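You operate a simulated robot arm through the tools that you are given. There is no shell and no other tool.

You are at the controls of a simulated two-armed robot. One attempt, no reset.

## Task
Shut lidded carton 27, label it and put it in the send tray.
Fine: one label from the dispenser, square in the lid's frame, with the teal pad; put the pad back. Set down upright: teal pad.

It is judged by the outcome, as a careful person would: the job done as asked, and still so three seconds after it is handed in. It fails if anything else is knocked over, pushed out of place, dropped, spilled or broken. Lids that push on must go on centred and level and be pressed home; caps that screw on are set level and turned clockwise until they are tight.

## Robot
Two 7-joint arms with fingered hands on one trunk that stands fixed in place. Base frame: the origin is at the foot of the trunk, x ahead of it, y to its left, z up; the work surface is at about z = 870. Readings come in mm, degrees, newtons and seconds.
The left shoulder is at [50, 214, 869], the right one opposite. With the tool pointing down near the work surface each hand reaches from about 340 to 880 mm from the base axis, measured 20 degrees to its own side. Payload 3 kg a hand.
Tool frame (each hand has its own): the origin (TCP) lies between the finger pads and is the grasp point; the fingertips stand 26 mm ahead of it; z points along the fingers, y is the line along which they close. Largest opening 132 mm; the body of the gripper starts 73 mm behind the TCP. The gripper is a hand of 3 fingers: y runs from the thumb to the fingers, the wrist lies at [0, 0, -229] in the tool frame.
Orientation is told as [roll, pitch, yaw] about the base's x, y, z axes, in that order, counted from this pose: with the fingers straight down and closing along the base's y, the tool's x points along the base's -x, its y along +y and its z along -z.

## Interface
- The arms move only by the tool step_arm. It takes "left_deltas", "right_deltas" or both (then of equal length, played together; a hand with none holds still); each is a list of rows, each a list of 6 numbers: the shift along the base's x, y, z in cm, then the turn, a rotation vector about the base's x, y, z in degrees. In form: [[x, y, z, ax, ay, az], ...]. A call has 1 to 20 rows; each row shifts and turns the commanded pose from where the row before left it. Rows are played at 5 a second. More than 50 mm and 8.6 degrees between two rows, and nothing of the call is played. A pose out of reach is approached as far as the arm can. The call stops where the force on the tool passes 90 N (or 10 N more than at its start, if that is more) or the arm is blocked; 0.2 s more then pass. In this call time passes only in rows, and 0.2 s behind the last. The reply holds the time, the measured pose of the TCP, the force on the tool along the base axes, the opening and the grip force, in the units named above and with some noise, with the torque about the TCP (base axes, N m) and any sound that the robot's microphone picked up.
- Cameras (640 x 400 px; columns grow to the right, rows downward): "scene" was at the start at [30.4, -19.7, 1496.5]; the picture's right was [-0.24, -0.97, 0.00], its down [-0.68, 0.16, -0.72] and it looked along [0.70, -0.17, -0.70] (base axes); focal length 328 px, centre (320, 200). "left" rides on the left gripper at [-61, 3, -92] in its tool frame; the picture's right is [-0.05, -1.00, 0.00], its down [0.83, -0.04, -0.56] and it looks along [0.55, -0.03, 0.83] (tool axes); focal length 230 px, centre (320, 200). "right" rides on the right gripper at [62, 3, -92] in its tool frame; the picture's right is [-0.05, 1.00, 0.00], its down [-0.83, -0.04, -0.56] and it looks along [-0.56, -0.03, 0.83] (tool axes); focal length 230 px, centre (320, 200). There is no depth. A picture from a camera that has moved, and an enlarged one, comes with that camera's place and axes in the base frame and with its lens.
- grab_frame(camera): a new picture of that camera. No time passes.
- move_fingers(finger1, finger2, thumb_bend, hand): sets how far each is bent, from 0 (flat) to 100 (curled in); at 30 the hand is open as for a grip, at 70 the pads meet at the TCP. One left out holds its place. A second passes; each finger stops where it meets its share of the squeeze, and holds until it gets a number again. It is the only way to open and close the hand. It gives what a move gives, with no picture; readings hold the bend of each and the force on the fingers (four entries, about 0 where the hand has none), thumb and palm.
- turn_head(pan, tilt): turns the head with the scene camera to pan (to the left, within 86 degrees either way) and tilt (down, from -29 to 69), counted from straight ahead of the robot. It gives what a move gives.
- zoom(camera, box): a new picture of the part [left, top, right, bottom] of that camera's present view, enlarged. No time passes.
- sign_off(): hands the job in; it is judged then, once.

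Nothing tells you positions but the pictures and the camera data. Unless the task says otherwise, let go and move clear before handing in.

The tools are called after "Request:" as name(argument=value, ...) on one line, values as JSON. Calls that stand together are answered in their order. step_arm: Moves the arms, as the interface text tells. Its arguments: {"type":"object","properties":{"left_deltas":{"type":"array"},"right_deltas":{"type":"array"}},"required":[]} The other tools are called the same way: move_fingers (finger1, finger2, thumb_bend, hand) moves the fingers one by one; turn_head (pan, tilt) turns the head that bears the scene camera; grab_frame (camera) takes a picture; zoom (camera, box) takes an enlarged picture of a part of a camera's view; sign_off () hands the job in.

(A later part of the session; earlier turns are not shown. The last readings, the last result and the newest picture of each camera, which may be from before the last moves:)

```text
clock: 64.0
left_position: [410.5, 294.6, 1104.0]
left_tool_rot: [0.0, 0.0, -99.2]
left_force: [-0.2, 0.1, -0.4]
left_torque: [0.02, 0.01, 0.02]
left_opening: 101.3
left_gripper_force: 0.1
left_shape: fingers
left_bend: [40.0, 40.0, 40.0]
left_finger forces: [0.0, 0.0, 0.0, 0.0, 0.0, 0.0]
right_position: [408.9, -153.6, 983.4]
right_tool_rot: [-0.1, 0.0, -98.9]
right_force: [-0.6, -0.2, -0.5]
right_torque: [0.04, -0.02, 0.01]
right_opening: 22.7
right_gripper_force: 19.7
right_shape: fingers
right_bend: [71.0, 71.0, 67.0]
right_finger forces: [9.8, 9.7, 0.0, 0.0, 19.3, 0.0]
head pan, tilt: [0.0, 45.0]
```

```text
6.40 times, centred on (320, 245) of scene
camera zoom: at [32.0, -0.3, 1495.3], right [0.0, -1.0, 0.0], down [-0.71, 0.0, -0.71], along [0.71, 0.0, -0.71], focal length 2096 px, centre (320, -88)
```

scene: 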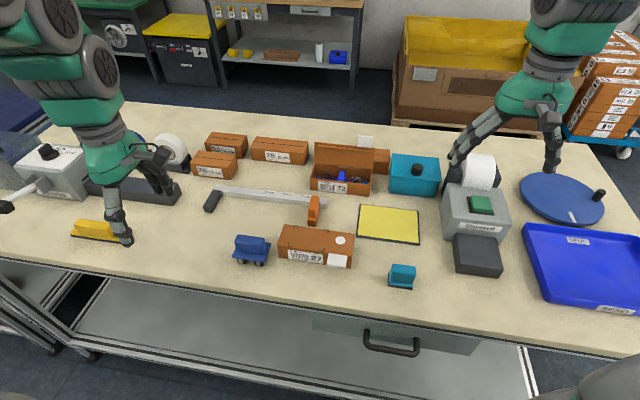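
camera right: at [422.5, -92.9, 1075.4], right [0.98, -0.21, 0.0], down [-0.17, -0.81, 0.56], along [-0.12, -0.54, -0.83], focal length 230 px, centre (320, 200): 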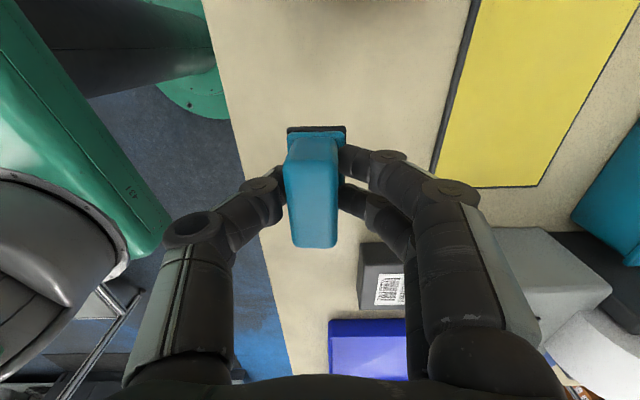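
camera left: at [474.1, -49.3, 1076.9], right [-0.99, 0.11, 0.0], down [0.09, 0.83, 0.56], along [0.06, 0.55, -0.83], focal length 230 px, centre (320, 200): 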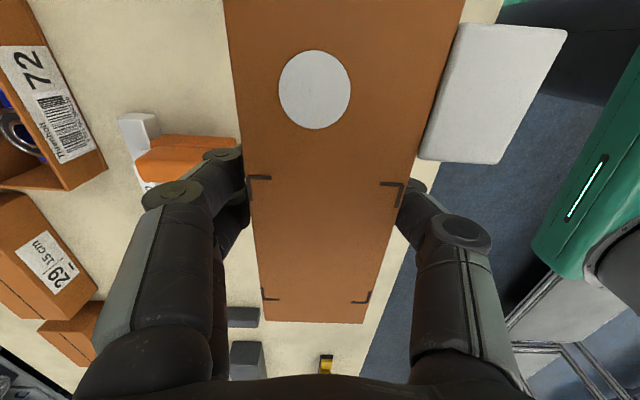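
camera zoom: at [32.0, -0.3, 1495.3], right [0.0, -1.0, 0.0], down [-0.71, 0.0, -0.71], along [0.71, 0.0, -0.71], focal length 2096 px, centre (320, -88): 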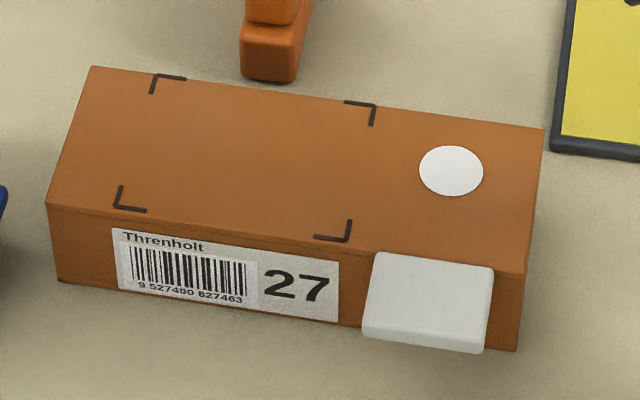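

The label is about 60 × 40 mm at roughly (461, -353), and the lid frame is about 80 × 60 mm, centred near (489, 25) on the lid. Both are turned about -10°. I'll carry the pad over the label and hover just above it to check alignment.

Request:
step_arm(right_deltas=[[1.0, -3.9, 0.5, 0.4, 2.4, 0], [1.1, -4, 0.5, 0, 0, 0], [1.1, -4, 0.2, 0, 0, 0], [1.0, -4, 0, 0, 0, 0], [1.0, -4, 0, 0, 0, 0], [0, 0, -2, 0, 0, 0]])

Request:
zoom(camera="scene", box=[430, 190, 530, 290])

Request:
grab_frame(camera="right")

```text
clock: 65.4
left_position: [411.6, 294.1, 1103.7]
left_tool_rot: [-0.1, 0.0, -99.2]
left_force: [-0.6, 0.4, 1.2]
left_torque: [-0.01, 0.03, 0.0]
left_opening: 101.6
left_gripper_force: 0.1
left_shape: fingers
left_bend: [40.0, 40.0, 40.0]
left_finger forces: [0.0, 0.0, 0.0, 0.0, 0.0, 0.0]
right_position: [461.2, -353.8, 975.7]
right_tool_rot: [-2.6, 0.0, -99.1]
right_force: [0.4, -0.3, -0.6]
right_torque: [-0.03, -0.02, -0.01]
right_opening: 22.7
right_gripper_force: 19.4
right_shape: fingers
right_bend: [71.0, 71.0, 67.0]
right_finger forces: [9.6, 9.7, 0.0, 0.0, 19.3, 0.0]
head pan, tilt: [0.0, 45.0]
```

```text
4.00 times, centred on (480, 240) of scene
camera zoom: at [32.0, -0.3, 1495.3], right [0.0, -1.0, 0.0], down [-0.71, 0.0, -0.71], along [0.71, 0.0, -0.71], focal length 1310 px, centre (-320, 40)
```

zoom: 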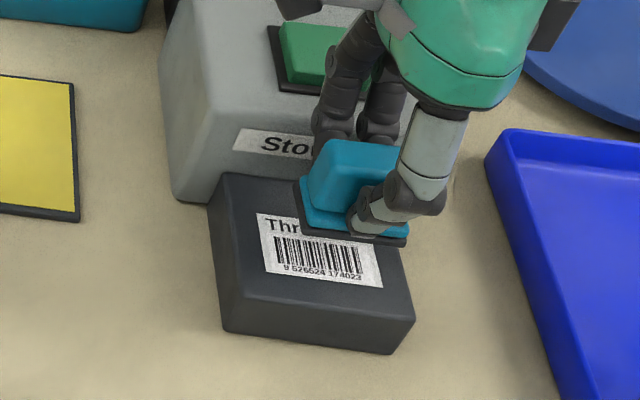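

```text
taken
camera right: at [478.9, -293.2, 1067.2], right [0.98, -0.21, -0.04], down [-0.15, -0.82, 0.56], along [-0.15, -0.54, -0.83], focal length 230 px, centre (320, 200)
```

right: 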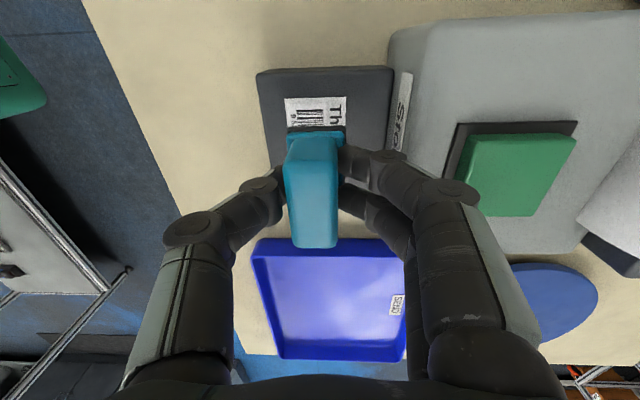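

Request:
step_arm(right_deltas=[[0, 0, -1, 0, 0, 0], [0, 0, -0.9, 0, 0, 0]])

Request:
zoom(camera="scene", box=[445, 215, 515, 285])

Request:
zoom(camera="right", box=[240, 50, 420, 260])

```text
clock: 66.0
left_position: [411.5, 294.5, 1102.2]
left_tool_rot: [-0.1, 0.0, -99.3]
left_force: [0.4, 0.7, 0.4]
left_torque: [0.02, -0.03, -0.04]
left_opening: 101.3
left_gripper_force: 0.1
left_shape: fingers
left_bend: [40.0, 40.0, 40.0]
left_finger forces: [0.0, 0.0, 0.1, 0.1, 0.0, 0.0]
right_position: [461.0, -354.0, 955.9]
right_tool_rot: [-2.5, 0.0, -98.9]
right_force: [0.0, 0.5, -1.0]
right_torque: [-0.02, 0.02, 0.01]
right_opening: 22.5
right_gripper_force: 19.6
right_shape: fingers
right_bend: [71.0, 71.0, 67.0]
right_finger forces: [9.6, 9.7, 0.0, 0.0, 19.3, 0.0]
head pan, tilt: [0.0, 45.0]
```

```text
5.71 times, centred on (480, 250) of scene
camera zoom: at [32.0, -0.3, 1495.3], right [0.0, -1.0, 0.0], down [-0.71, 0.0, -0.71], along [0.71, 0.0, -0.71], focal length 1871 px, centre (-594, -86)
```

zoom: 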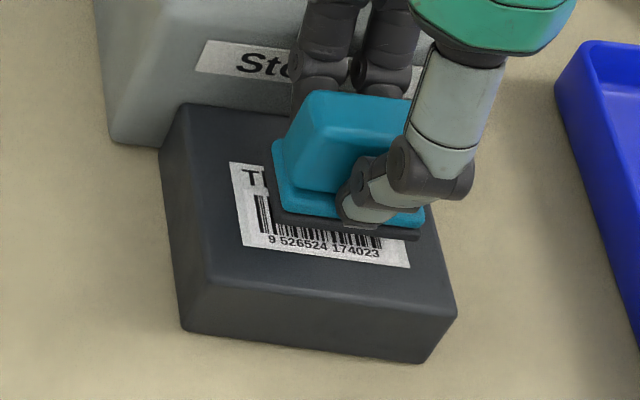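

```text
1.90 times, centred on (330, 155) of right
camera zoom: at [478.9, -292.3, 1048.0], right [0.98, -0.21, -0.04], down [-0.15, -0.82, 0.56], along [-0.15, -0.54, -0.83], focal length 438 px, centre (301, 286)
```

zoom: 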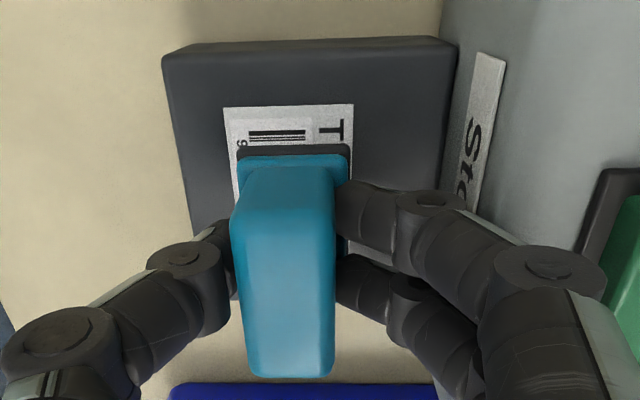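

The pad is about 6 mm too far right and 3 mm too far forward of the label's centre. I'll correct that and lower a little more before checking again.

Request:
step_arm(right_deltas=[[-0.3, 0.65, 0, 0, 0, 0], [0, 0, -0.4, 0, 0, 0]])

Request:
zoom(camera="scene", box=[445, 215, 515, 285])

Request:
zoom(camera="right", box=[240, 50, 420, 260])

```text
clock: 66.6
left_position: [409.9, 294.3, 1103.5]
left_tool_rot: [0.1, 0.1, -99.2]
left_force: [0.7, -0.2, 0.4]
left_torque: [0.03, 0.01, -0.03]
left_opening: 101.3
left_gripper_force: 0.1
left_shape: fingers
left_bend: [40.0, 40.0, 40.0]
left_finger forces: [0.0, 0.0, 0.1, 0.1, 0.0, 0.0]
right_position: [458.2, -346.3, 952.5]
right_tool_rot: [-2.6, 0.0, -99.0]
right_force: [1.0, -0.2, -1.7]
right_torque: [0.02, 0.02, 0.01]
right_opening: 22.1
right_gripper_force: 19.1
right_shape: fingers
right_bend: [71.0, 71.0, 67.0]
right_finger forces: [9.6, 9.6, 0.1, 0.1, 19.3, 0.0]
head pan, tilt: [0.0, 45.0]
```

```text
5.71 times, centred on (480, 250) of scene
camera zoom: at [32.0, -0.3, 1495.3], right [0.0, -1.0, 0.0], down [-0.71, 0.0, -0.71], along [0.71, 0.0, -0.71], focal length 1871 px, centre (-594, -86)
```

zoom: 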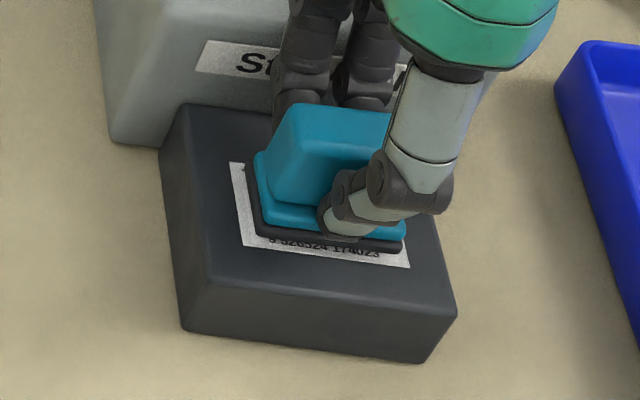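

```text
1.90 times, centred on (330, 155) of right
camera zoom: at [476.0, -285.7, 1044.0], right [0.98, -0.21, -0.04], down [-0.15, -0.82, 0.56], along [-0.15, -0.54, -0.83], focal length 438 px, centre (301, 286)
```

zoom: 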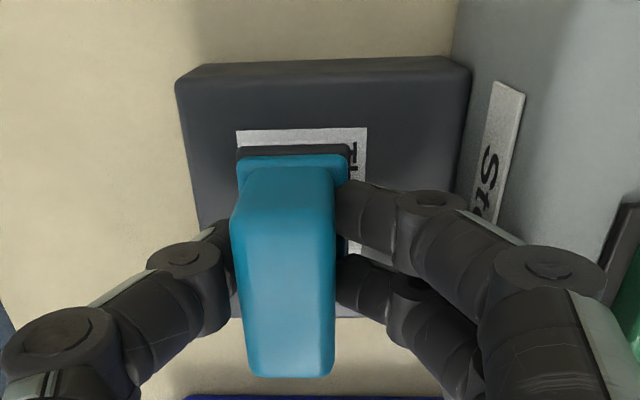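

The pad is now centred over the label within about a millimetre. I'll press down in small steps until I feel contact.

Request:
step_arm(right_deltas=[[0.1, 0.05, -0.1, 0, 0, 0], [0, 0, -0.1, 0, 0, 0], [0, 0, -0.1, 0, 0, 0]])

```text
clock: 67.4
left_position: [411.0, 294.5, 1103.0]
left_tool_rot: [0.0, -0.1, -99.2]
left_force: [1.0, 0.1, 0.0]
left_torque: [-0.01, -0.02, -0.02]
left_opening: 101.6
left_gripper_force: 0.0
left_shape: fingers
left_bend: [40.0, 40.0, 40.0]
left_finger forces: [0.0, 0.1, 0.0, 0.0, 0.0, 0.0]
right_position: [459.9, -345.7, 948.5]
right_tool_rot: [-2.4, 0.0, -99.0]
right_force: [-0.7, -0.7, -0.4]
right_torque: [0.0, -0.01, -0.02]
right_opening: 22.2
right_gripper_force: 19.8
right_shape: fingers
right_bend: [71.0, 71.0, 67.0]
right_finger forces: [9.7, 9.7, 0.0, 0.1, 19.4, 0.0]
head pan, tilt: [0.0, 45.0]
```

Request:
step_arm(right_deltas=[[0, 0, -0.1, 0, 0, 0], [0, 0, -0.1, 0, 0, 0], [0, 0, -0.1, 0, 0, 0]])

Request:
zoom(camera="scene", box=[445, 215, 515, 285])

```text
clock: 68.2
left_position: [409.6, 295.1, 1102.9]
left_tool_rot: [0.0, 0.0, -99.1]
left_force: [-0.2, -0.5, 0.8]
left_torque: [0.01, -0.04, 0.02]
left_opening: 101.4
left_gripper_force: 0.0
left_shape: fingers
left_bend: [40.0, 40.0, 40.0]
left_finger forces: [0.0, 0.0, 0.0, 0.0, 0.0, 0.0]
right_position: [459.1, -346.3, 946.7]
right_tool_rot: [-2.4, 0.1, -99.0]
right_force: [1.4, 1.0, 4.5]
right_torque: [0.04, 0.02, -0.03]
right_opening: 22.5
right_gripper_force: 19.8
right_shape: fingers
right_bend: [71.0, 71.0, 67.0]
right_finger forces: [10.4, 10.2, 0.0, 0.1, 20.0, 0.0]
head pan, tilt: [0.0, 45.0]
```

```text
5.71 times, centred on (480, 250) of scene
camera zoom: at [32.0, -0.3, 1495.3], right [0.0, -1.0, 0.0], down [-0.71, 0.0, -0.71], along [0.71, 0.0, -0.71], focal length 1871 px, centre (-594, -86)
```

zoom: 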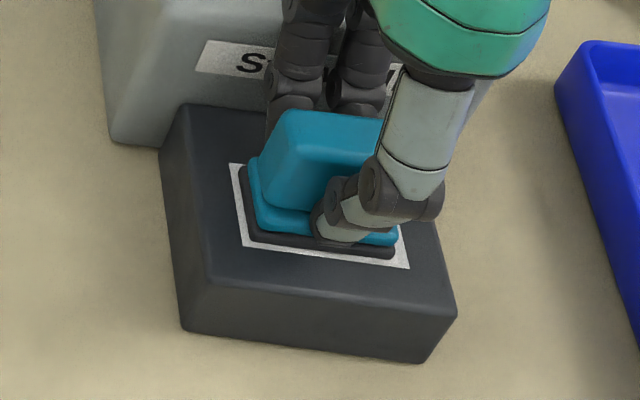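

The pad sits evenly inside the label's edges, pressing at 4.5 N. I'll press slightly more and then lift to see whether the label comes with it.

Request:
step_arm(right_deltas=[[0, 0, -0.1, 0, 0, 0], [0, 0, 0, 0, 0, 0], [0, 0, 0, 0, 0, 0]])

Request:
step_arm(right_deltas=[[0, 0, 0.5, 0, 0, 0], [0, 0, 1.5, 0, 0, 0], [0, 0, 3, 0, 0, 0]])

Request:
zoom(camera="scene", box=[430, 190, 530, 290])

Request:
zoom(camera="right", box=[240, 50, 420, 260])

```text
clock: 69.0
left_position: [409.9, 295.4, 1103.2]
left_tool_rot: [0.0, -0.1, -99.2]
left_force: [-0.3, 0.2, 0.5]
left_torque: [0.03, 0.02, -0.02]
left_opening: 101.3
left_gripper_force: 0.1
left_shape: fingers
left_bend: [40.0, 40.0, 40.0]
left_finger forces: [0.0, 0.0, 0.1, 0.0, 0.0, 0.0]
right_position: [458.9, -346.6, 946.7]
right_tool_rot: [-2.3, 0.1, -99.0]
right_force: [2.6, 0.9, 20.3]
right_torque: [0.05, -0.12, -0.02]
right_opening: 22.4
right_gripper_force: 25.5
right_shape: fingers
right_bend: [72.0, 72.0, 67.0]
right_finger forces: [15.2, 13.8, 0.0, 0.0, 21.6, 0.0]
head pan, tilt: [0.0, 45.0]
```

```text
clock: 69.8
left_position: [410.8, 294.1, 1102.2]
left_tool_rot: [0.0, 0.0, -99.1]
left_force: [0.2, 0.5, -0.6]
left_torque: [-0.02, -0.01, -0.01]
left_opening: 101.2
left_gripper_force: 0.1
left_shape: fingers
left_bend: [40.0, 40.0, 40.0]
left_finger forces: [0.0, 0.0, 0.0, 0.0, 0.0, 0.1]
right_position: [458.8, -344.8, 995.9]
right_tool_rot: [-2.4, 0.0, -99.0]
right_force: [-0.9, -0.6, -1.5]
right_torque: [-0.01, -0.06, -0.02]
right_opening: 22.5
right_gripper_force: 18.6
right_shape: fingers
right_bend: [72.0, 72.0, 67.0]
right_finger forces: [9.1, 9.0, 0.0, 0.0, 18.3, 0.1]
head pan, tilt: [0.0, 45.0]
```

```text
4.00 times, centred on (480, 240) of scene
camera zoom: at [32.0, -0.3, 1495.3], right [0.0, -1.0, 0.0], down [-0.71, 0.0, -0.71], along [0.71, 0.0, -0.71], focal length 1310 px, centre (-320, 40)
```

zoom: 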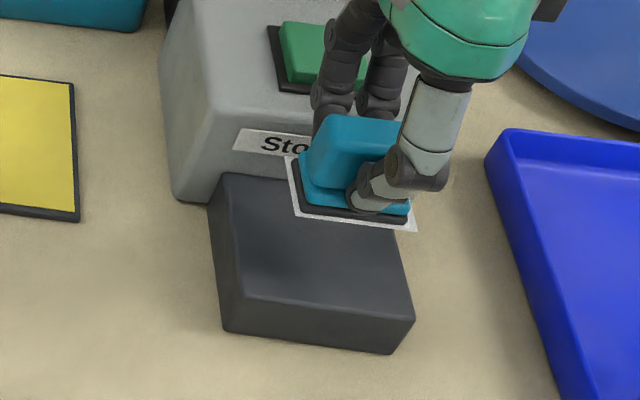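

```text
1.90 times, centred on (330, 155) of right
camera zoom: at [477.0, -284.9, 1087.8], right [0.98, -0.21, -0.04], down [-0.15, -0.82, 0.56], along [-0.15, -0.54, -0.83], focal length 438 px, centre (301, 286)
```

zoom: 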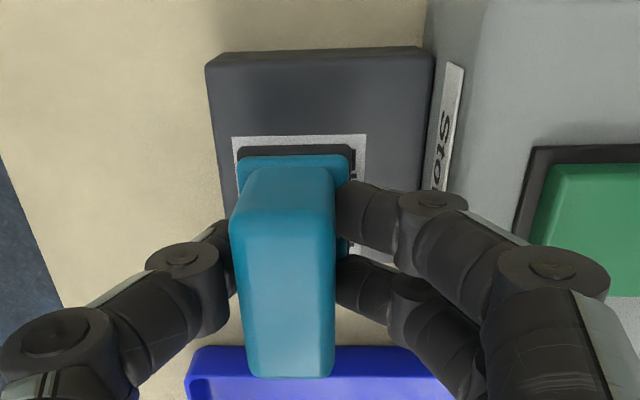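

The label is on the pad and the shelf is empty. I'll carry it over the lid's frame at a safe height, moving the left hand further aside at the same time.

Request:
step_arm(right_deltas=[[0.3, 3.5, 1, 0, 0, 0], [0.3, 3.8, 1, 0, 0, 0], [0.3, 3.8, 0.5, 0, 0, 0], [0.3, 3.8, 0, 0, 0, 0], [0.3, 3.8, 0, 0, 0, 0], [0.3, 3.8, 0, 0, 0, 0], [0.3, 3.8, 0, 0, 0, 0], [0.3, 3.8, 0, 0, 0, 0], [0.3, 3.7, 0, 0, 0, 0], [0.3, 3.7, 0, 0, 0, 0.5]], left_deltas=[[0, 2, 0, 0, 0, 0], [0, 2, 0, 0, 0, 0], [0, 2, 0, 0, 0, 0], [0, 2, 0, 0, 0, 0], [0, 2, 0, 0, 0, 0], [0, 0, 0, 0, 0, 0], [0, 0, 0, 0, 0, 0], [0, 0, 0, 0, 0, 0], [0, 0, 0, 0, 0, 0], [0, 0, 0, 0, 0, 0]])

Request:
grab_frame(camera="scene")

Request:
zoom(camera="scene", box=[270, 205, 370, 275])

Request:
grab_frame(camera="right")

```text
clock: 72.0
left_position: [413.1, 393.8, 1104.7]
left_tool_rot: [0.0, 0.0, -99.1]
left_force: [0.4, 0.1, -0.6]
left_torque: [0.0, 0.02, 0.01]
left_opening: 101.3
left_gripper_force: 0.0
left_shape: fingers
left_bend: [40.0, 40.0, 40.0]
left_finger forces: [0.1, 0.1, 0.0, 0.0, 0.2, 0.1]
right_position: [488.5, 30.6, 1020.1]
right_tool_rot: [-2.4, 0.0, -98.4]
right_force: [-0.5, 0.6, -1.5]
right_torque: [0.0, -0.03, 0.0]
right_opening: 22.0
right_gripper_force: 18.2
right_shape: fingers
right_bend: [72.0, 72.0, 67.0]
right_finger forces: [9.1, 9.0, 0.0, 0.0, 18.1, 0.1]
head pan, tilt: [0.0, 45.0]
```

```text
taken
```

scene: 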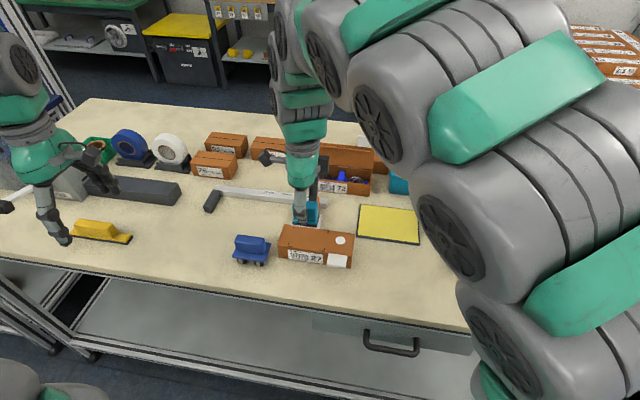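

```text
5.71 times, centred on (320, 240) of scene
camera zoom: at [32.1, -0.3, 1495.3], right [0.0, -1.0, 0.0], down [-0.71, 0.0, -0.71], along [0.71, 0.0, -0.71], focal length 1871 px, centre (320, -29)
```

zoom: 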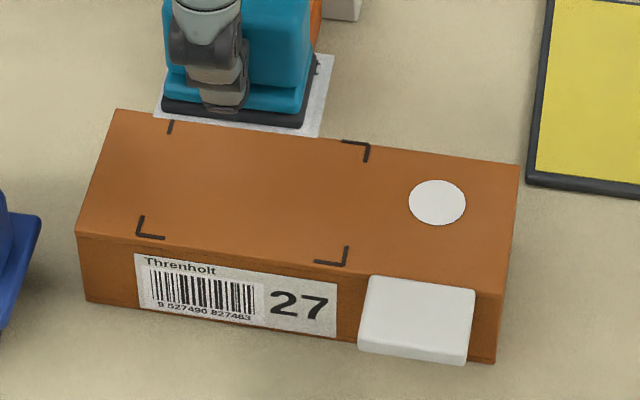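

```text
taken
camera right: at [505.1, 91.0, 1113.0], right [0.98, -0.2, -0.04], down [-0.14, -0.82, 0.56], along [-0.14, -0.54, -0.83], focal length 230 px, centre (320, 200)
```

right: 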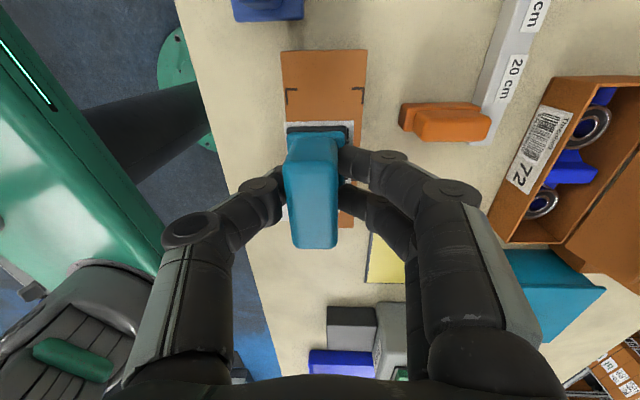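

The label is above the frame. I'll lower until it hovers a few millimetres over the lid and compare it with the corner marks.

Request:
step_arm(right_deltas=[[0, 0, -3, 0, 0, 0], [0, 0, -1.5, 0, 0, 0], [0, 0, -0.6, 0, 0, 0]])

Request:
zoom(camera="scene", box=[270, 205, 370, 275])

Request:
zoom(camera="right", box=[240, 20, 420, 240])

```text
clock: 72.8
left_position: [412.7, 395.7, 1102.9]
left_tool_rot: [0.0, -0.1, -99.2]
left_force: [1.0, 0.2, 0.2]
left_torque: [0.01, 0.0, 0.01]
left_opening: 101.2
left_gripper_force: 0.1
left_shape: fingers
left_bend: [40.0, 40.0, 40.0]
left_finger forces: [0.0, 0.0, 0.1, 0.0, 0.0, 0.0]
right_position: [487.9, 29.7, 968.4]
right_tool_rot: [-2.5, 0.0, -98.5]
right_force: [-0.7, -0.3, -1.2]
right_torque: [0.03, 0.01, -0.01]
right_opening: 22.0
right_gripper_force: 18.3
right_shape: fingers
right_bend: [72.0, 72.0, 67.0]
right_finger forces: [9.1, 8.9, 0.1, 0.1, 18.1, 0.0]
head pan, tilt: [0.0, 45.0]
```

```text
5.71 times, centred on (320, 240) of scene
camera zoom: at [32.0, -0.3, 1495.3], right [0.0, -1.0, 0.0], down [-0.71, 0.0, -0.71], along [0.71, 0.0, -0.71], focal length 1871 px, centre (320, -29)
```

zoom: 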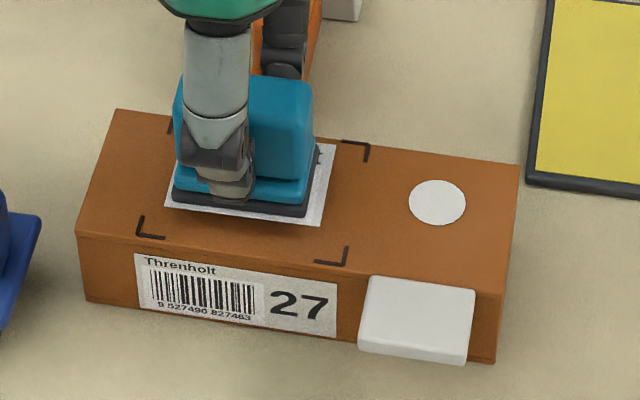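

```text
1.82 times, centred on (330, 130) of right
camera zoom: at [505.3, 90.3, 1061.0], right [0.98, -0.2, -0.04], down [-0.14, -0.82, 0.56], along [-0.15, -0.54, -0.83], focal length 418 px, centre (302, 327)
```

zoom: 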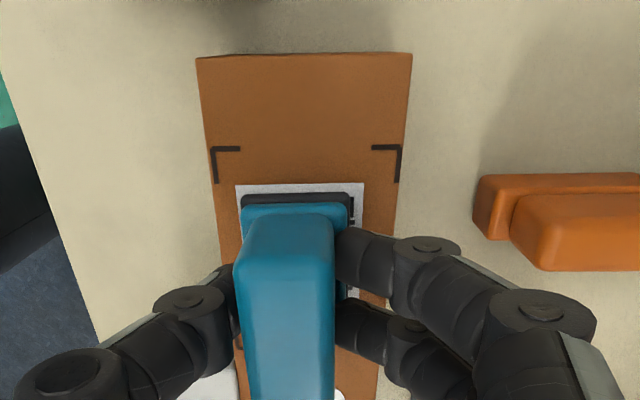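

The label hovers within about a millimetre of the frame's centre and less than a degree off square. I'll make that small correction and lower onto the lid.

Request:
step_arm(right_deltas=[[0.07, -0.03, 0, 0, 0, -0.7], [0, 0, -0.3, 0, 0, 0]])

Request:
zoom(camera="scene", box=[270, 205, 370, 275])

Request:
zoom(camera="right", box=[240, 20, 420, 240])

```text
clock: 73.4
left_position: [413.0, 395.0, 1103.6]
left_tool_rot: [0.0, 0.0, -99.2]
left_force: [0.4, 0.0, -0.5]
left_torque: [-0.03, -0.02, -0.05]
left_opening: 101.2
left_gripper_force: 0.0
left_shape: fingers
left_bend: [40.0, 40.0, 40.0]
left_finger forces: [0.1, 0.0, 0.0, 0.0, 0.0, 0.0]
right_position: [488.5, 28.1, 966.6]
right_tool_rot: [-2.4, 0.0, -99.3]
right_force: [-0.9, 0.1, -1.7]
right_torque: [0.02, -0.04, -0.02]
right_opening: 22.3
right_gripper_force: 18.2
right_shape: fingers
right_bend: [72.0, 72.0, 67.0]
right_finger forces: [9.0, 9.0, 0.1, 0.0, 18.1, 0.1]
head pan, tilt: [0.0, 45.0]
```

```text
5.71 times, centred on (320, 240) of scene
camera zoom: at [32.0, -0.3, 1495.3], right [0.0, -1.0, 0.0], down [-0.71, 0.0, -0.71], along [0.71, 0.0, -0.71], focal length 1871 px, centre (320, -29)
```

zoom: 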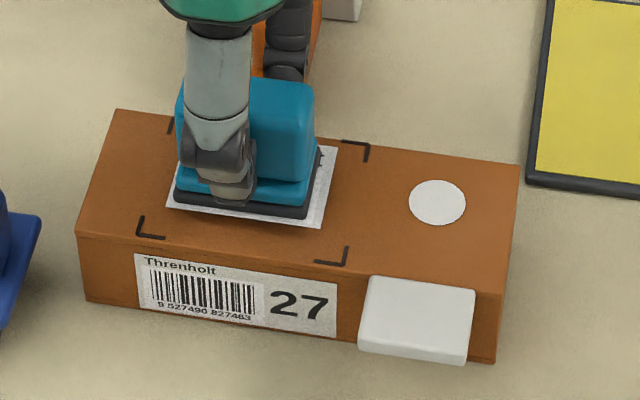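

```text
1.82 times, centred on (330, 130) of right
camera zoom: at [507.4, 89.5, 1058.4], right [0.98, -0.21, -0.04], down [-0.15, -0.82, 0.56], along [-0.15, -0.54, -0.83], focal length 418 px, centre (302, 327)
```

zoom: 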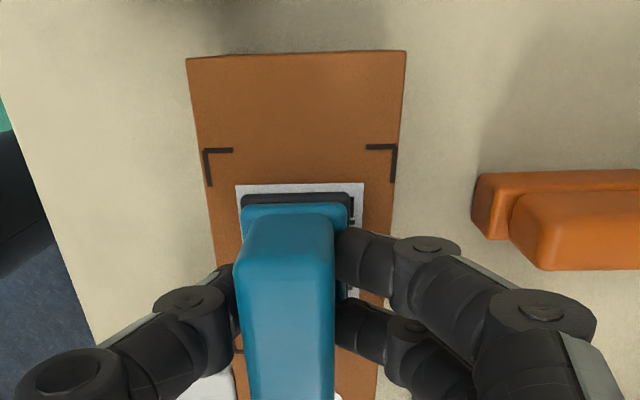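

It is aligned within about 1 mm and 1°. I'll lower it onto the lid and press.

Request:
step_arm(right_deltas=[[-0.05, 0, -0.15, 0, 0, 0], [0, 0, -0.15, 0, 0, 0], [0, 0, -0.1, 0, 0, 0]])

```text
clock: 74.2
left_position: [412.1, 394.4, 1103.4]
left_tool_rot: [0.0, 0.0, -99.2]
left_force: [-0.7, 0.4, -0.2]
left_torque: [-0.03, -0.03, 0.03]
left_opening: 101.2
left_gripper_force: 0.0
left_shape: fingers
left_bend: [40.0, 40.0, 40.0]
left_finger forces: [0.1, 0.0, 0.0, 0.1, 0.0, 0.1]
right_position: [489.4, 28.7, 961.5]
right_tool_rot: [-2.4, -0.1, -99.1]
right_force: [0.9, -0.1, -1.3]
right_torque: [0.02, 0.02, 0.01]
right_opening: 22.1
right_gripper_force: 18.0
right_shape: fingers
right_bend: [72.0, 72.0, 67.0]
right_finger forces: [9.1, 9.0, 0.0, 0.0, 18.1, 0.0]
head pan, tilt: [0.0, 45.0]
```

Request:
step_arm(right_deltas=[[0, 0, -0.1, 0, 0, 0], [0, 0, -0.1, 0, 0, 0]])

Request:
zoom(camera="scene", box=[270, 205, 370, 275])

```text
clock: 74.8
left_position: [412.7, 394.0, 1102.6]
left_tool_rot: [0.1, 0.0, -99.2]
left_force: [0.4, 0.0, 0.1]
left_torque: [0.02, 0.02, 0.0]
left_opening: 101.4
left_gripper_force: 0.0
left_shape: fingers
left_bend: [40.0, 40.0, 40.0]
left_finger forces: [0.0, 0.1, 0.0, 0.0, 0.0, 0.0]
right_position: [489.7, 30.3, 961.4]
right_tool_rot: [-2.4, -0.1, -99.1]
right_force: [0.1, -0.5, -0.9]
right_torque: [-0.02, 0.03, 0.01]
right_opening: 22.3
right_gripper_force: 18.3
right_shape: fingers
right_bend: [72.0, 72.0, 67.0]
right_finger forces: [9.2, 9.0, 0.0, 0.1, 18.0, 0.0]
head pan, tilt: [0.0, 45.0]
```

```text
5.71 times, centred on (320, 240) of scene
camera zoom: at [32.0, -0.3, 1495.3], right [0.0, -1.0, 0.0], down [-0.71, 0.0, -0.71], along [0.71, 0.0, -0.71], focal length 1871 px, centre (320, -29)
```

zoom: 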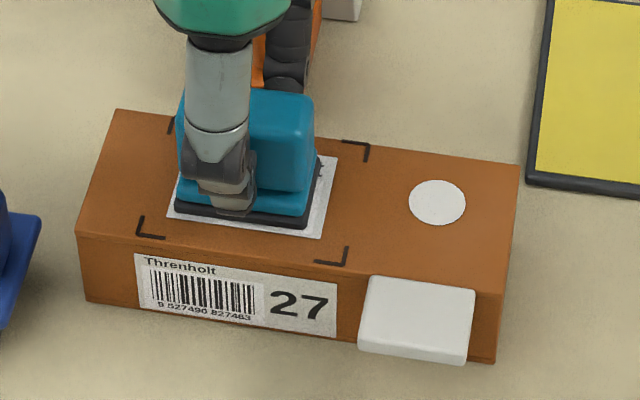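

Request:
step_arm(right_deltas=[[0, 0, -0.1, 0, 0, 0], [0, 0, -0.1, 0, 0, 0]])

```text
clock: 75.4
left_position: [411.0, 395.2, 1104.1]
left_tool_rot: [0.0, 0.0, -99.2]
left_force: [-0.3, 0.4, 0.5]
left_torque: [0.01, 0.02, 0.0]
left_opening: 101.0
left_gripper_force: 0.1
left_shape: fingers
left_bend: [40.0, 40.0, 40.0]
left_finger forces: [0.0, 0.1, 0.0, 0.1, 0.1, 0.1]
right_position: [488.6, 29.0, 958.2]
right_tool_rot: [-2.5, 0.0, -99.2]
right_force: [0.7, -1.0, 11.1]
right_torque: [-0.04, -0.01, 0.01]
right_opening: 22.4
right_gripper_force: 21.5
right_shape: fingers
right_bend: [72.0, 72.0, 67.0]
right_finger forces: [11.0, 11.1, 0.1, 0.0, 20.5, 0.0]
head pan, tilt: [0.0, 45.0]
```

Contact at 11 N. I'll press slightly harder for a moment to make it stick, then lift.

Request:
step_arm(right_deltas=[[0, 0, -0.1, 0, 0, 0], [0, 0, 0, 0, 0, 0], [0, 0, 0, 0, 0, 0]])

Request:
step_arm(right_deltas=[[0, 0, 0.4, 0, 0, 0], [0, 0, 1, 0, 0, 0], [0, 0, 3, 0, 0, 0], [0, 0, 3, 0, 0, 0]])

Request:
zoom(camera="scene", box=[270, 205, 370, 275])

Request:
grab_frame(camera="right")

```text
clock: 76.2
left_position: [411.8, 394.4, 1103.7]
left_tool_rot: [0.0, 0.0, -99.2]
left_force: [0.4, -0.4, -0.4]
left_torque: [0.01, 0.03, -0.02]
left_opening: 101.3
left_gripper_force: 0.0
left_shape: fingers
left_bend: [40.0, 40.0, 40.0]
left_finger forces: [0.1, 0.0, 0.0, 0.0, 0.1, 0.0]
right_position: [489.6, 29.1, 957.8]
right_tool_rot: [-2.4, 0.0, -99.2]
right_force: [3.5, 0.7, 25.1]
right_torque: [0.04, -0.13, 0.05]
right_opening: 22.3
right_gripper_force: 26.7
right_shape: fingers
right_bend: [73.0, 73.0, 68.0]
right_finger forces: [16.2, 15.9, 0.0, 0.1, 22.6, 0.1]
head pan, tilt: [0.0, 45.0]
```

```text
clock: 77.2
left_position: [412.2, 394.6, 1103.5]
left_tool_rot: [0.0, -0.1, -99.3]
left_force: [0.4, 0.0, 0.7]
left_torque: [-0.04, 0.01, 0.02]
left_opening: 101.3
left_gripper_force: 0.1
left_shape: fingers
left_bend: [40.0, 40.0, 40.0]
left_finger forces: [0.0, 0.1, 0.0, 0.1, 0.0, 0.0]
right_position: [489.3, 28.5, 1031.0]
right_tool_rot: [-2.6, -0.1, -99.2]
right_force: [0.4, 0.8, 0.0]
right_torque: [0.05, 0.0, -0.01]
right_opening: 22.2
right_gripper_force: 18.2
right_shape: fingers
right_bend: [72.0, 72.0, 67.0]
right_finger forces: [9.2, 9.2, 0.0, 0.1, 18.4, 0.1]
head pan, tilt: [0.0, 45.0]
```

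```text
5.71 times, centred on (320, 240) of scene
camera zoom: at [32.0, -0.3, 1495.3], right [0.0, -1.0, 0.0], down [-0.71, 0.0, -0.71], along [0.71, 0.0, -0.71], focal length 1871 px, centre (320, -29)
```

zoom: 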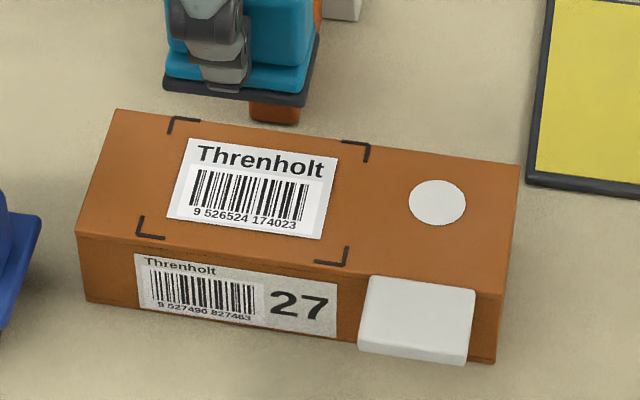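

```text
taken
camera right: at [507.3, 89.7, 1123.2], right [0.98, -0.21, -0.04], down [-0.15, -0.82, 0.56], along [-0.15, -0.54, -0.83], focal length 230 px, centre (320, 200)
```

right: 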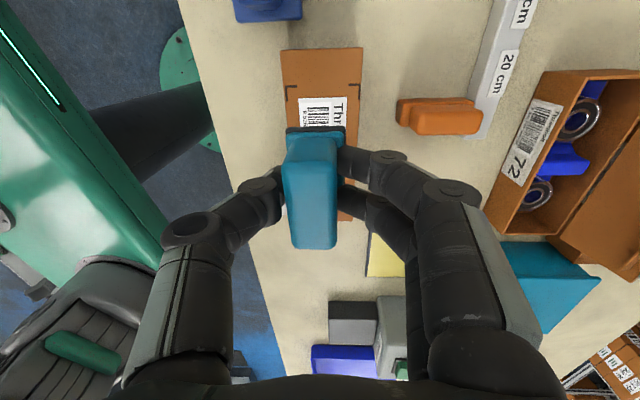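

The label sits in the frame, centred within about 1.5 mm and square. Now I'll take the pad back to its original spot at about (409.7, -172.6) and hover there.

Request:
step_arm(right_deltas=[[-1.55, -4, 0, 0, 0, 0], [-1.55, -4, 0, 0, 0, 0], [-1.55, -4, 0, 0, 0, 0], [-1.55, -4, 0, 0, 0, 0], [-1.55, -4, -1, 0, 0, 0], [0, 0, -4, 0, 0, 0], [0, 0, -4, 0, 0, 0], [0, 0, -1.6, 0, 0, 0]])

Request:
zoom(camera="scene", box=[340, 200, 480, 320])

Request:
zoom(camera="right", box=[240, 50, 420, 260])

```text
clock: 79.0
left_position: [411.4, 395.1, 1103.4]
left_tool_rot: [0.0, 0.0, -99.3]
left_force: [0.3, -0.1, 0.5]
left_torque: [-0.06, 0.0, 0.05]
left_opening: 101.5
left_gripper_force: 0.0
left_shape: fingers
left_bend: [40.0, 40.0, 40.0]
left_finger forces: [0.0, 0.0, 0.0, 0.0, 0.1, 0.0]
right_position: [411.6, -171.7, 925.4]
right_tool_rot: [-2.4, 0.0, -99.0]
right_force: [0.0, 0.2, -0.7]
right_torque: [-0.03, 0.0, -0.01]
right_opening: 21.8
right_gripper_force: 18.4
right_shape: fingers
right_bend: [72.0, 72.0, 67.0]
right_finger forces: [9.0, 9.0, 0.0, 0.1, 18.1, 0.0]
head pan, tilt: [0.0, 45.0]
```

```text
3.33 times, centred on (410, 260) of scene
camera zoom: at [32.0, -0.3, 1495.3], right [0.0, -1.0, 0.0], down [-0.71, 0.0, -0.71], along [0.71, 0.0, -0.71], focal length 1092 px, centre (20, 0)
```

zoom: 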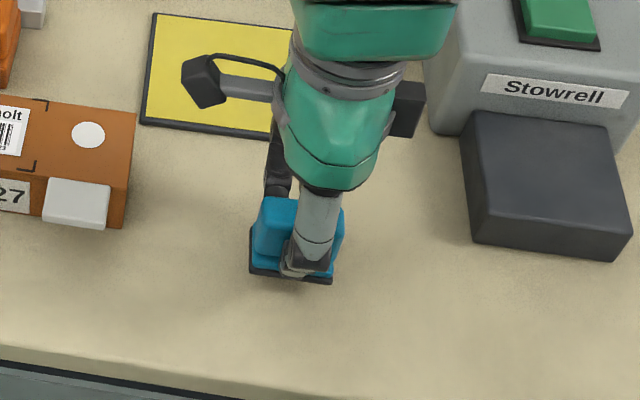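

```text
1.90 times, centred on (330, 155) of right
camera zoom: at [429.2, -110.5, 1017.6], right [0.98, -0.21, -0.04], down [-0.15, -0.82, 0.56], along [-0.15, -0.54, -0.83], focal length 438 px, centre (301, 286)
```

zoom: 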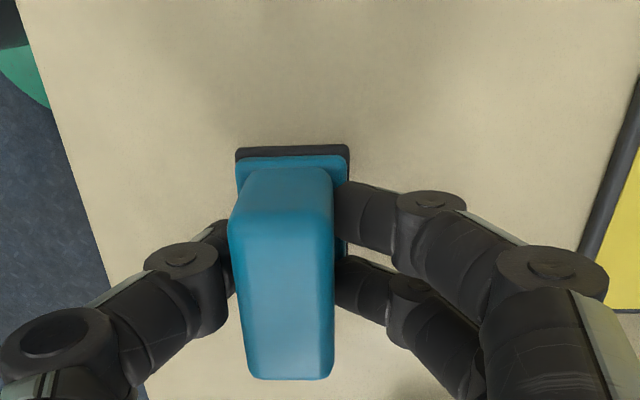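

By projection the pad will land exactly where it started. I'll lower it to the bench.

Request:
step_arm(right_deltas=[[0, 0, -0.6, 0, 0, 0], [0, 0, -0.3, 0, 0, 0], [0, 0, -0.2, 0, 0, 0]])

```text
clock: 79.8
left_position: [412.0, 393.7, 1103.4]
left_tool_rot: [0.0, 0.0, -99.2]
left_force: [0.0, 0.1, 0.6]
left_torque: [-0.02, 0.01, -0.01]
left_opening: 101.4
left_gripper_force: 0.0
left_shape: fingers
left_bend: [40.0, 40.0, 40.0]
left_finger forces: [0.0, 0.1, 0.0, 0.0, 0.0, 0.0]
right_position: [412.3, -170.4, 914.5]
right_tool_rot: [-2.4, -0.1, -99.1]
right_force: [0.7, -1.1, -1.2]
right_torque: [-0.01, -0.02, -0.02]
right_opening: 22.0
right_gripper_force: 18.1
right_shape: fingers
right_bend: [72.0, 72.0, 67.0]
right_finger forces: [9.0, 9.0, 0.1, 0.0, 18.1, 0.1]
head pan, tilt: [0.0, 45.0]
```

Request:
step_arm(right_deltas=[[0, 0, -0.1, 0, 0, 0], [0, 0, -0.1, 0, 0, 0]])

```text
clock: 80.4
left_position: [411.7, 394.0, 1103.7]
left_tool_rot: [-0.1, 0.0, -99.2]
left_force: [-0.6, -0.1, -0.2]
left_torque: [-0.01, 0.0, -0.01]
left_opening: 101.3
left_gripper_force: 0.1
left_shape: fingers
left_bend: [40.0, 40.0, 40.0]
left_finger forces: [0.1, 0.0, 0.0, 0.0, 0.0, 0.0]
right_position: [409.7, -170.7, 912.3]
right_tool_rot: [-2.4, 0.0, -99.2]
right_force: [-0.6, 0.3, -0.9]
right_torque: [0.0, 0.04, 0.04]
right_opening: 22.1
right_gripper_force: 18.0
right_shape: fingers
right_bend: [72.0, 72.0, 67.0]
right_finger forces: [9.0, 9.0, 0.0, 0.0, 18.2, 0.0]
head pan, tilt: [0.0, 45.0]
```

Request:
step_arm(right_deltas=[[0, 0, -0.1, 0, 0, 0]])

```text
clock: 80.8
left_position: [412.1, 394.5, 1101.6]
left_tool_rot: [0.0, 0.0, -99.2]
left_force: [0.4, 0.6, 0.4]
left_torque: [-0.01, 0.0, -0.01]
left_opening: 101.2
left_gripper_force: 0.1
left_shape: fingers
left_bend: [40.0, 40.0, 40.0]
left_finger forces: [0.1, 0.0, 0.0, 0.0, 0.0, 0.0]
right_position: [411.6, -171.0, 910.9]
right_tool_rot: [-2.4, 0.0, -99.2]
right_force: [0.2, 0.4, -0.2]
right_torque: [-0.03, 0.03, 0.01]
right_opening: 22.0
right_gripper_force: 18.3
right_shape: fingers
right_bend: [72.0, 72.0, 67.0]
right_finger forces: [9.0, 9.0, 0.0, 0.1, 18.1, 0.0]
head pan, tilt: [0.0, 45.0]
```

Request:
step_arm(right_deltas=[[0, 0, -0.1, 0, 0, 0]])

Request:
zoom(camera="scene", box=[340, 200, 480, 320])

```text
clock: 81.2
left_position: [412.3, 394.7, 1102.6]
left_tool_rot: [0.1, 0.1, -99.2]
left_force: [0.3, -0.4, -0.6]
left_torque: [0.0, -0.01, 0.0]
left_opening: 101.5
left_gripper_force: 0.1
left_shape: fingers
left_bend: [40.0, 40.0, 40.0]
left_finger forces: [0.0, 0.0, 0.0, 0.1, 0.0, 0.0]
right_position: [411.9, -171.7, 909.4]
right_tool_rot: [-2.4, 0.0, -99.2]
right_force: [0.6, 1.6, 0.4]
right_torque: [0.0, 0.02, 0.05]
right_opening: 21.9
right_gripper_force: 18.4
right_shape: fingers
right_bend: [72.0, 72.0, 68.0]
right_finger forces: [9.0, 9.1, 0.0, 0.0, 18.1, 0.0]
head pan, tilt: [0.0, 45.0]
```

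```text
3.33 times, centred on (410, 260) of scene
camera zoom: at [32.0, -0.3, 1495.3], right [0.0, -1.0, 0.0], down [-0.71, 0.0, -0.71], along [0.71, 0.0, -0.71], focal length 1092 px, centre (20, 0)
```

zoom: 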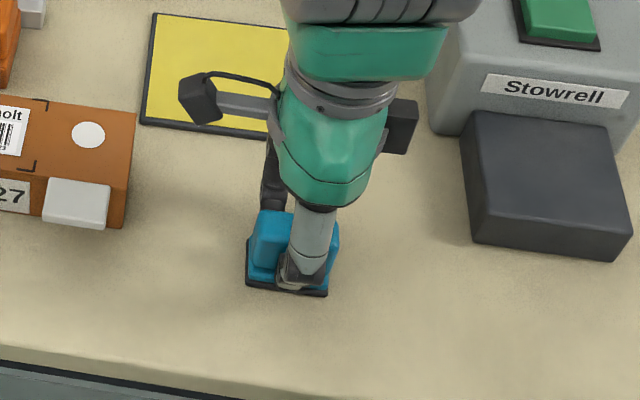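

The pad's edge is at its original place and just touching. One more millimetre, then I'll release.

Request:
step_arm(right_deltas=[[0, 0, -0.1, 0, 0, 0]])

```text
clock: 81.6
left_position: [412.3, 394.3, 1104.0]
left_tool_rot: [0.0, 0.0, -99.2]
left_force: [0.6, 0.3, -0.6]
left_torque: [0.03, 0.02, 0.01]
left_opening: 101.3
left_gripper_force: 0.0
left_shape: fingers
left_bend: [40.0, 40.0, 40.0]
left_finger forces: [0.1, 0.0, 0.0, 0.0, 0.0, 0.0]
right_position: [411.8, -171.3, 909.1]
right_tool_rot: [-2.4, 0.0, -99.2]
right_force: [-0.1, -0.3, 11.4]
right_torque: [0.0, 0.03, 0.0]
right_opening: 21.8
right_gripper_force: 20.6
right_shape: fingers
right_bend: [72.0, 73.0, 68.0]
right_finger forces: [10.6, 10.0, 0.1, 0.0, 20.9, 0.0]
head pan, tilt: [0.0, 45.0]
```

Request:
move_fingers(hand="right", finger1=58, finger2=58, thumb_bend=58)

Request:
zoom(camera="scene", box=[340, 200, 480, 320])

Request:
zoom(camera="right", box=[240, 50, 420, 260])

```text
clock: 82.6
left_position: [412.5, 393.7, 1103.7]
left_tool_rot: [0.0, 0.0, -99.2]
left_force: [0.1, 0.6, 1.0]
left_torque: [0.01, -0.03, -0.03]
left_opening: 101.3
left_gripper_force: 0.1
left_shape: fingers
left_bend: [40.0, 40.0, 40.0]
left_finger forces: [0.0, 0.1, 0.0, 0.0, 0.0, 0.0]
right_position: [412.1, -171.0, 909.1]
right_tool_rot: [-2.5, 0.0, -99.1]
right_force: [0.8, 0.5, -0.1]
right_torque: [0.0, 0.03, -0.01]
right_opening: 43.9
right_gripper_force: 0.0
right_shape: fingers
right_bend: [57.0, 57.0, 57.0]
right_finger forces: [0.0, 0.0, 0.0, 0.1, 0.1, 0.1]
head pan, tilt: [0.0, 45.0]
```

```text
3.33 times, centred on (410, 260) of scene
camera zoom: at [32.0, -0.3, 1495.3], right [0.0, -1.0, 0.0], down [-0.71, 0.0, -0.71], along [0.71, 0.0, -0.71], focal length 1092 px, centre (20, 0)
```

zoom: 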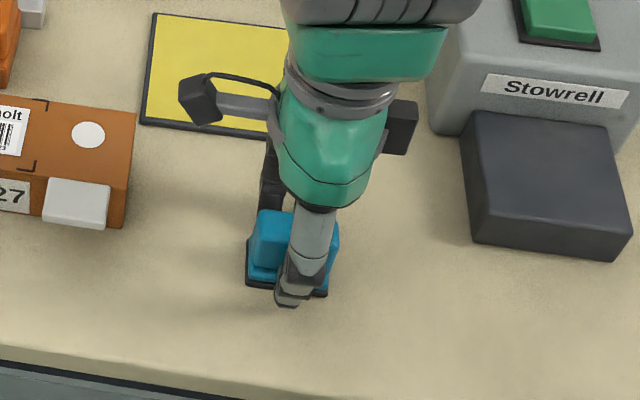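

```text
1.90 times, centred on (330, 155) of right
camera zoom: at [429.6, -110.6, 1001.3], right [0.98, -0.21, -0.04], down [-0.15, -0.82, 0.56], along [-0.15, -0.54, -0.83], focal length 438 px, centre (301, 286)
```

zoom: 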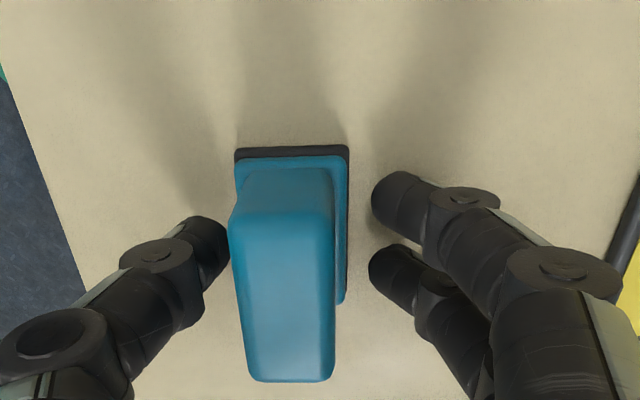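

The pad stands upright on its own. I'll open a little wider and rise straight up, levelling the hand as I go.

Request:
move_fingers(hand="right", finger1=48, finger2=48, thumb_bend=48)

Request:
step_arm(right_deltas=[[0, 0, 2, 0, 0, 0], [0, 0, 3, 0, 0, 0], [0, 0, 4, -0.4, -2.4, 0], [0, 0, 4, 0, 0, 0], [0, 0, 3, 0, 0, 0]])

Request:
zoom(camera="scene", box=[340, 200, 480, 320])

Request:
grab_frame(camera="scene")

```text
clock: 83.6
left_position: [411.6, 394.2, 1104.0]
left_tool_rot: [-0.1, 0.0, -99.2]
left_force: [-0.4, -0.5, 0.4]
left_torque: [0.03, -0.03, -0.03]
left_opening: 101.4
left_gripper_force: 0.0
left_shape: fingers
left_bend: [40.0, 40.0, 40.0]
left_finger forces: [0.0, 0.0, 0.1, 0.0, 0.1, 0.0]
right_position: [411.4, -171.7, 909.7]
right_tool_rot: [-2.4, -0.1, -99.3]
right_force: [-0.2, 0.8, 0.3]
right_torque: [0.01, 0.0, -0.01]
right_opening: 73.9
right_gripper_force: 0.1
right_shape: fingers
right_bend: [48.0, 48.0, 48.0]
right_finger forces: [0.0, 0.0, 0.1, 0.0, 0.0, 0.0]
head pan, tilt: [0.0, 45.0]
```

```text
clock: 84.8
left_position: [412.3, 395.6, 1102.8]
left_tool_rot: [0.0, 0.0, -99.2]
left_force: [-0.1, 1.1, 0.1]
left_torque: [-0.01, 0.0, 0.01]
left_opening: 101.3
left_gripper_force: 0.0
left_shape: fingers
left_bend: [40.0, 40.0, 40.0]
left_finger forces: [0.0, 0.0, 0.0, 0.0, 0.1, 0.1]
right_position: [411.0, -170.6, 1069.4]
right_tool_rot: [-0.2, -0.1, -99.1]
right_force: [-0.1, 0.7, 0.5]
right_torque: [0.0, -0.03, -0.01]
right_opening: 74.2
right_gripper_force: 0.0
right_shape: fingers
right_bend: [48.0, 48.0, 48.0]
right_finger forces: [0.0, 0.0, 0.0, 0.1, 0.1, 0.0]
head pan, tilt: [0.0, 45.0]
```

```text
3.33 times, centred on (410, 260) of scene
camera zoom: at [32.0, -0.3, 1495.3], right [0.0, -1.0, 0.0], down [-0.71, 0.0, -0.71], along [0.71, 0.0, -0.71], focal length 1092 px, centre (20, 0)
```

zoom: 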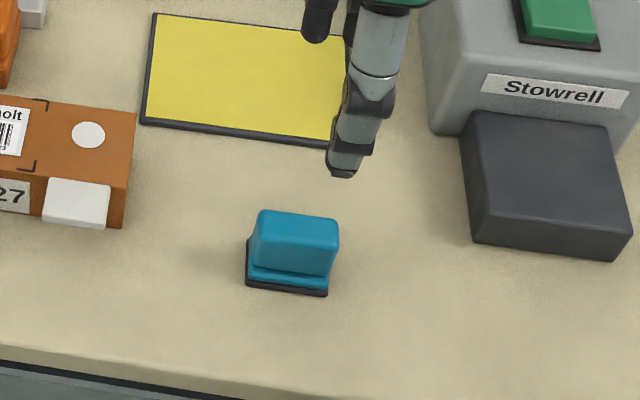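

```text
taken
```

scene: 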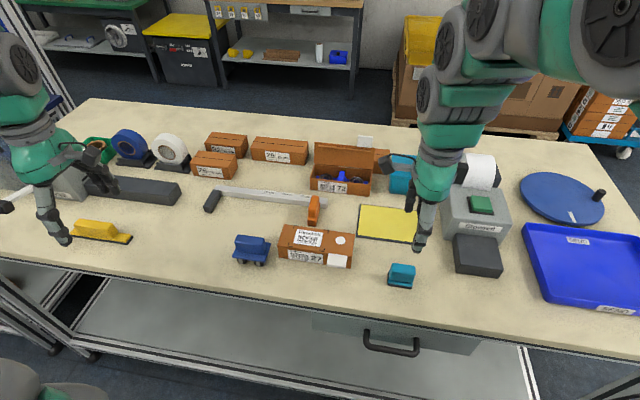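

The pad stands exactly at its original place. Next I'll open the right hand to about 95 mm and move it above the labelled carton, centred near (484, 6), to carry it to the tray.

Request:
move_fingers(hand="right", finger1=41, finger2=41, thumb_bend=41)

Request:
step_arm(right_deltas=[[1.45, 3.55, -0.5, 0, 0, -1], [1.45, 3.55, -0.5, 0, 0, 0], [1.45, 3.55, -1, 0, 0, 0], [1.45, 3.55, -1, 0, 0, 0], [1.45, 3.55, -1, 0, 0, 0], [0, 0, -2, 0, 0, 0]])

Request:
grab_frame(camera="right")

Request:
zoom(camera="scene", box=[250, 160, 390, 280])

```text
clock: 85.8
left_position: [411.7, 394.5, 1102.8]
left_tool_rot: [0.0, 0.0, -99.2]
left_force: [0.1, 0.0, 0.2]
left_torque: [0.01, 0.02, 0.03]
left_opening: 101.4
left_gripper_force: 0.1
left_shape: fingers
left_bend: [40.0, 40.0, 40.0]
left_finger forces: [0.0, 0.0, 0.0, 0.0, 0.1, 0.1]
right_position: [411.6, -171.5, 1069.7]
right_tool_rot: [-0.1, 0.0, -99.2]
right_force: [-0.7, -0.2, 0.3]
right_torque: [0.01, 0.0, 0.01]
right_opening: 97.6
right_gripper_force: 0.0
right_shape: fingers
right_bend: [41.0, 41.0, 41.0]
right_finger forces: [0.0, 0.0, 0.0, 0.0, 0.1, 0.0]
head pan, tilt: [0.0, 45.0]
```

```text
clock: 87.2
left_position: [411.4, 393.6, 1103.0]
left_tool_rot: [0.1, 0.1, -99.2]
left_force: [-0.1, 0.1, 0.1]
left_torque: [0.02, -0.01, 0.02]
left_opening: 101.4
left_gripper_force: 0.1
left_shape: fingers
left_bend: [40.0, 40.0, 40.0]
left_finger forces: [0.0, 0.0, 0.0, 0.0, 0.0, 0.0]
right_position: [484.6, 6.2, 1009.1]
right_tool_rot: [0.2, 0.0, -100.2]
right_force: [0.3, -0.3, 0.0]
right_torque: [0.03, -0.02, -0.03]
right_opening: 97.8
right_gripper_force: 0.0
right_shape: fingers
right_bend: [41.0, 41.0, 41.0]
right_finger forces: [0.1, 0.0, 0.0, 0.0, 0.0, 0.1]
head pan, tilt: [0.0, 45.0]
```

```text
taken
camera right: at [500.4, 67.4, 1101.6], right [0.97, -0.23, 0.0], down [-0.19, -0.81, 0.55], along [-0.13, -0.54, -0.83], focal length 230 px, centre (320, 200)
```

right: 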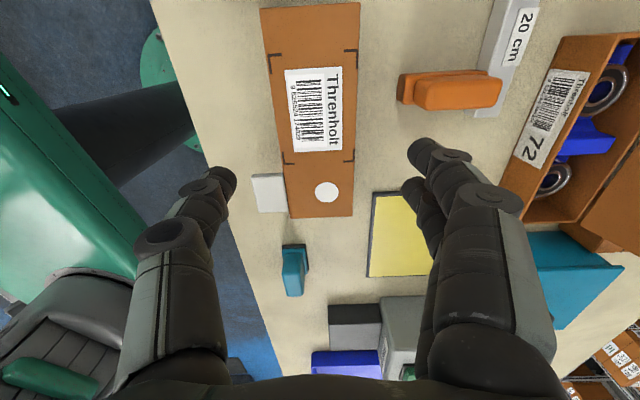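

```text
3.33 times, centred on (320, 220) of scene
camera zoom: at [32.0, -0.3, 1495.3], right [0.0, -1.0, 0.0], down [-0.71, 0.0, -0.71], along [0.71, 0.0, -0.71], focal length 1092 px, centre (320, 133)
```

zoom: 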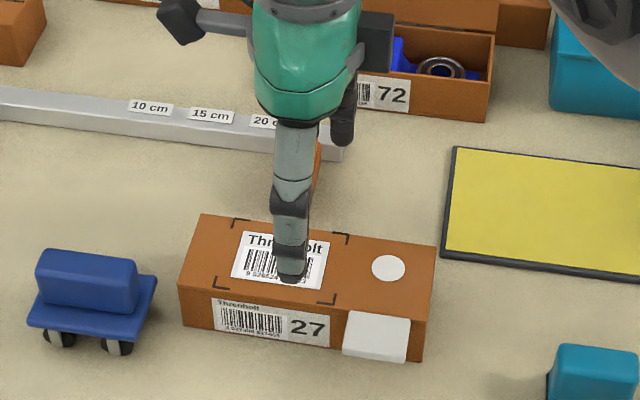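

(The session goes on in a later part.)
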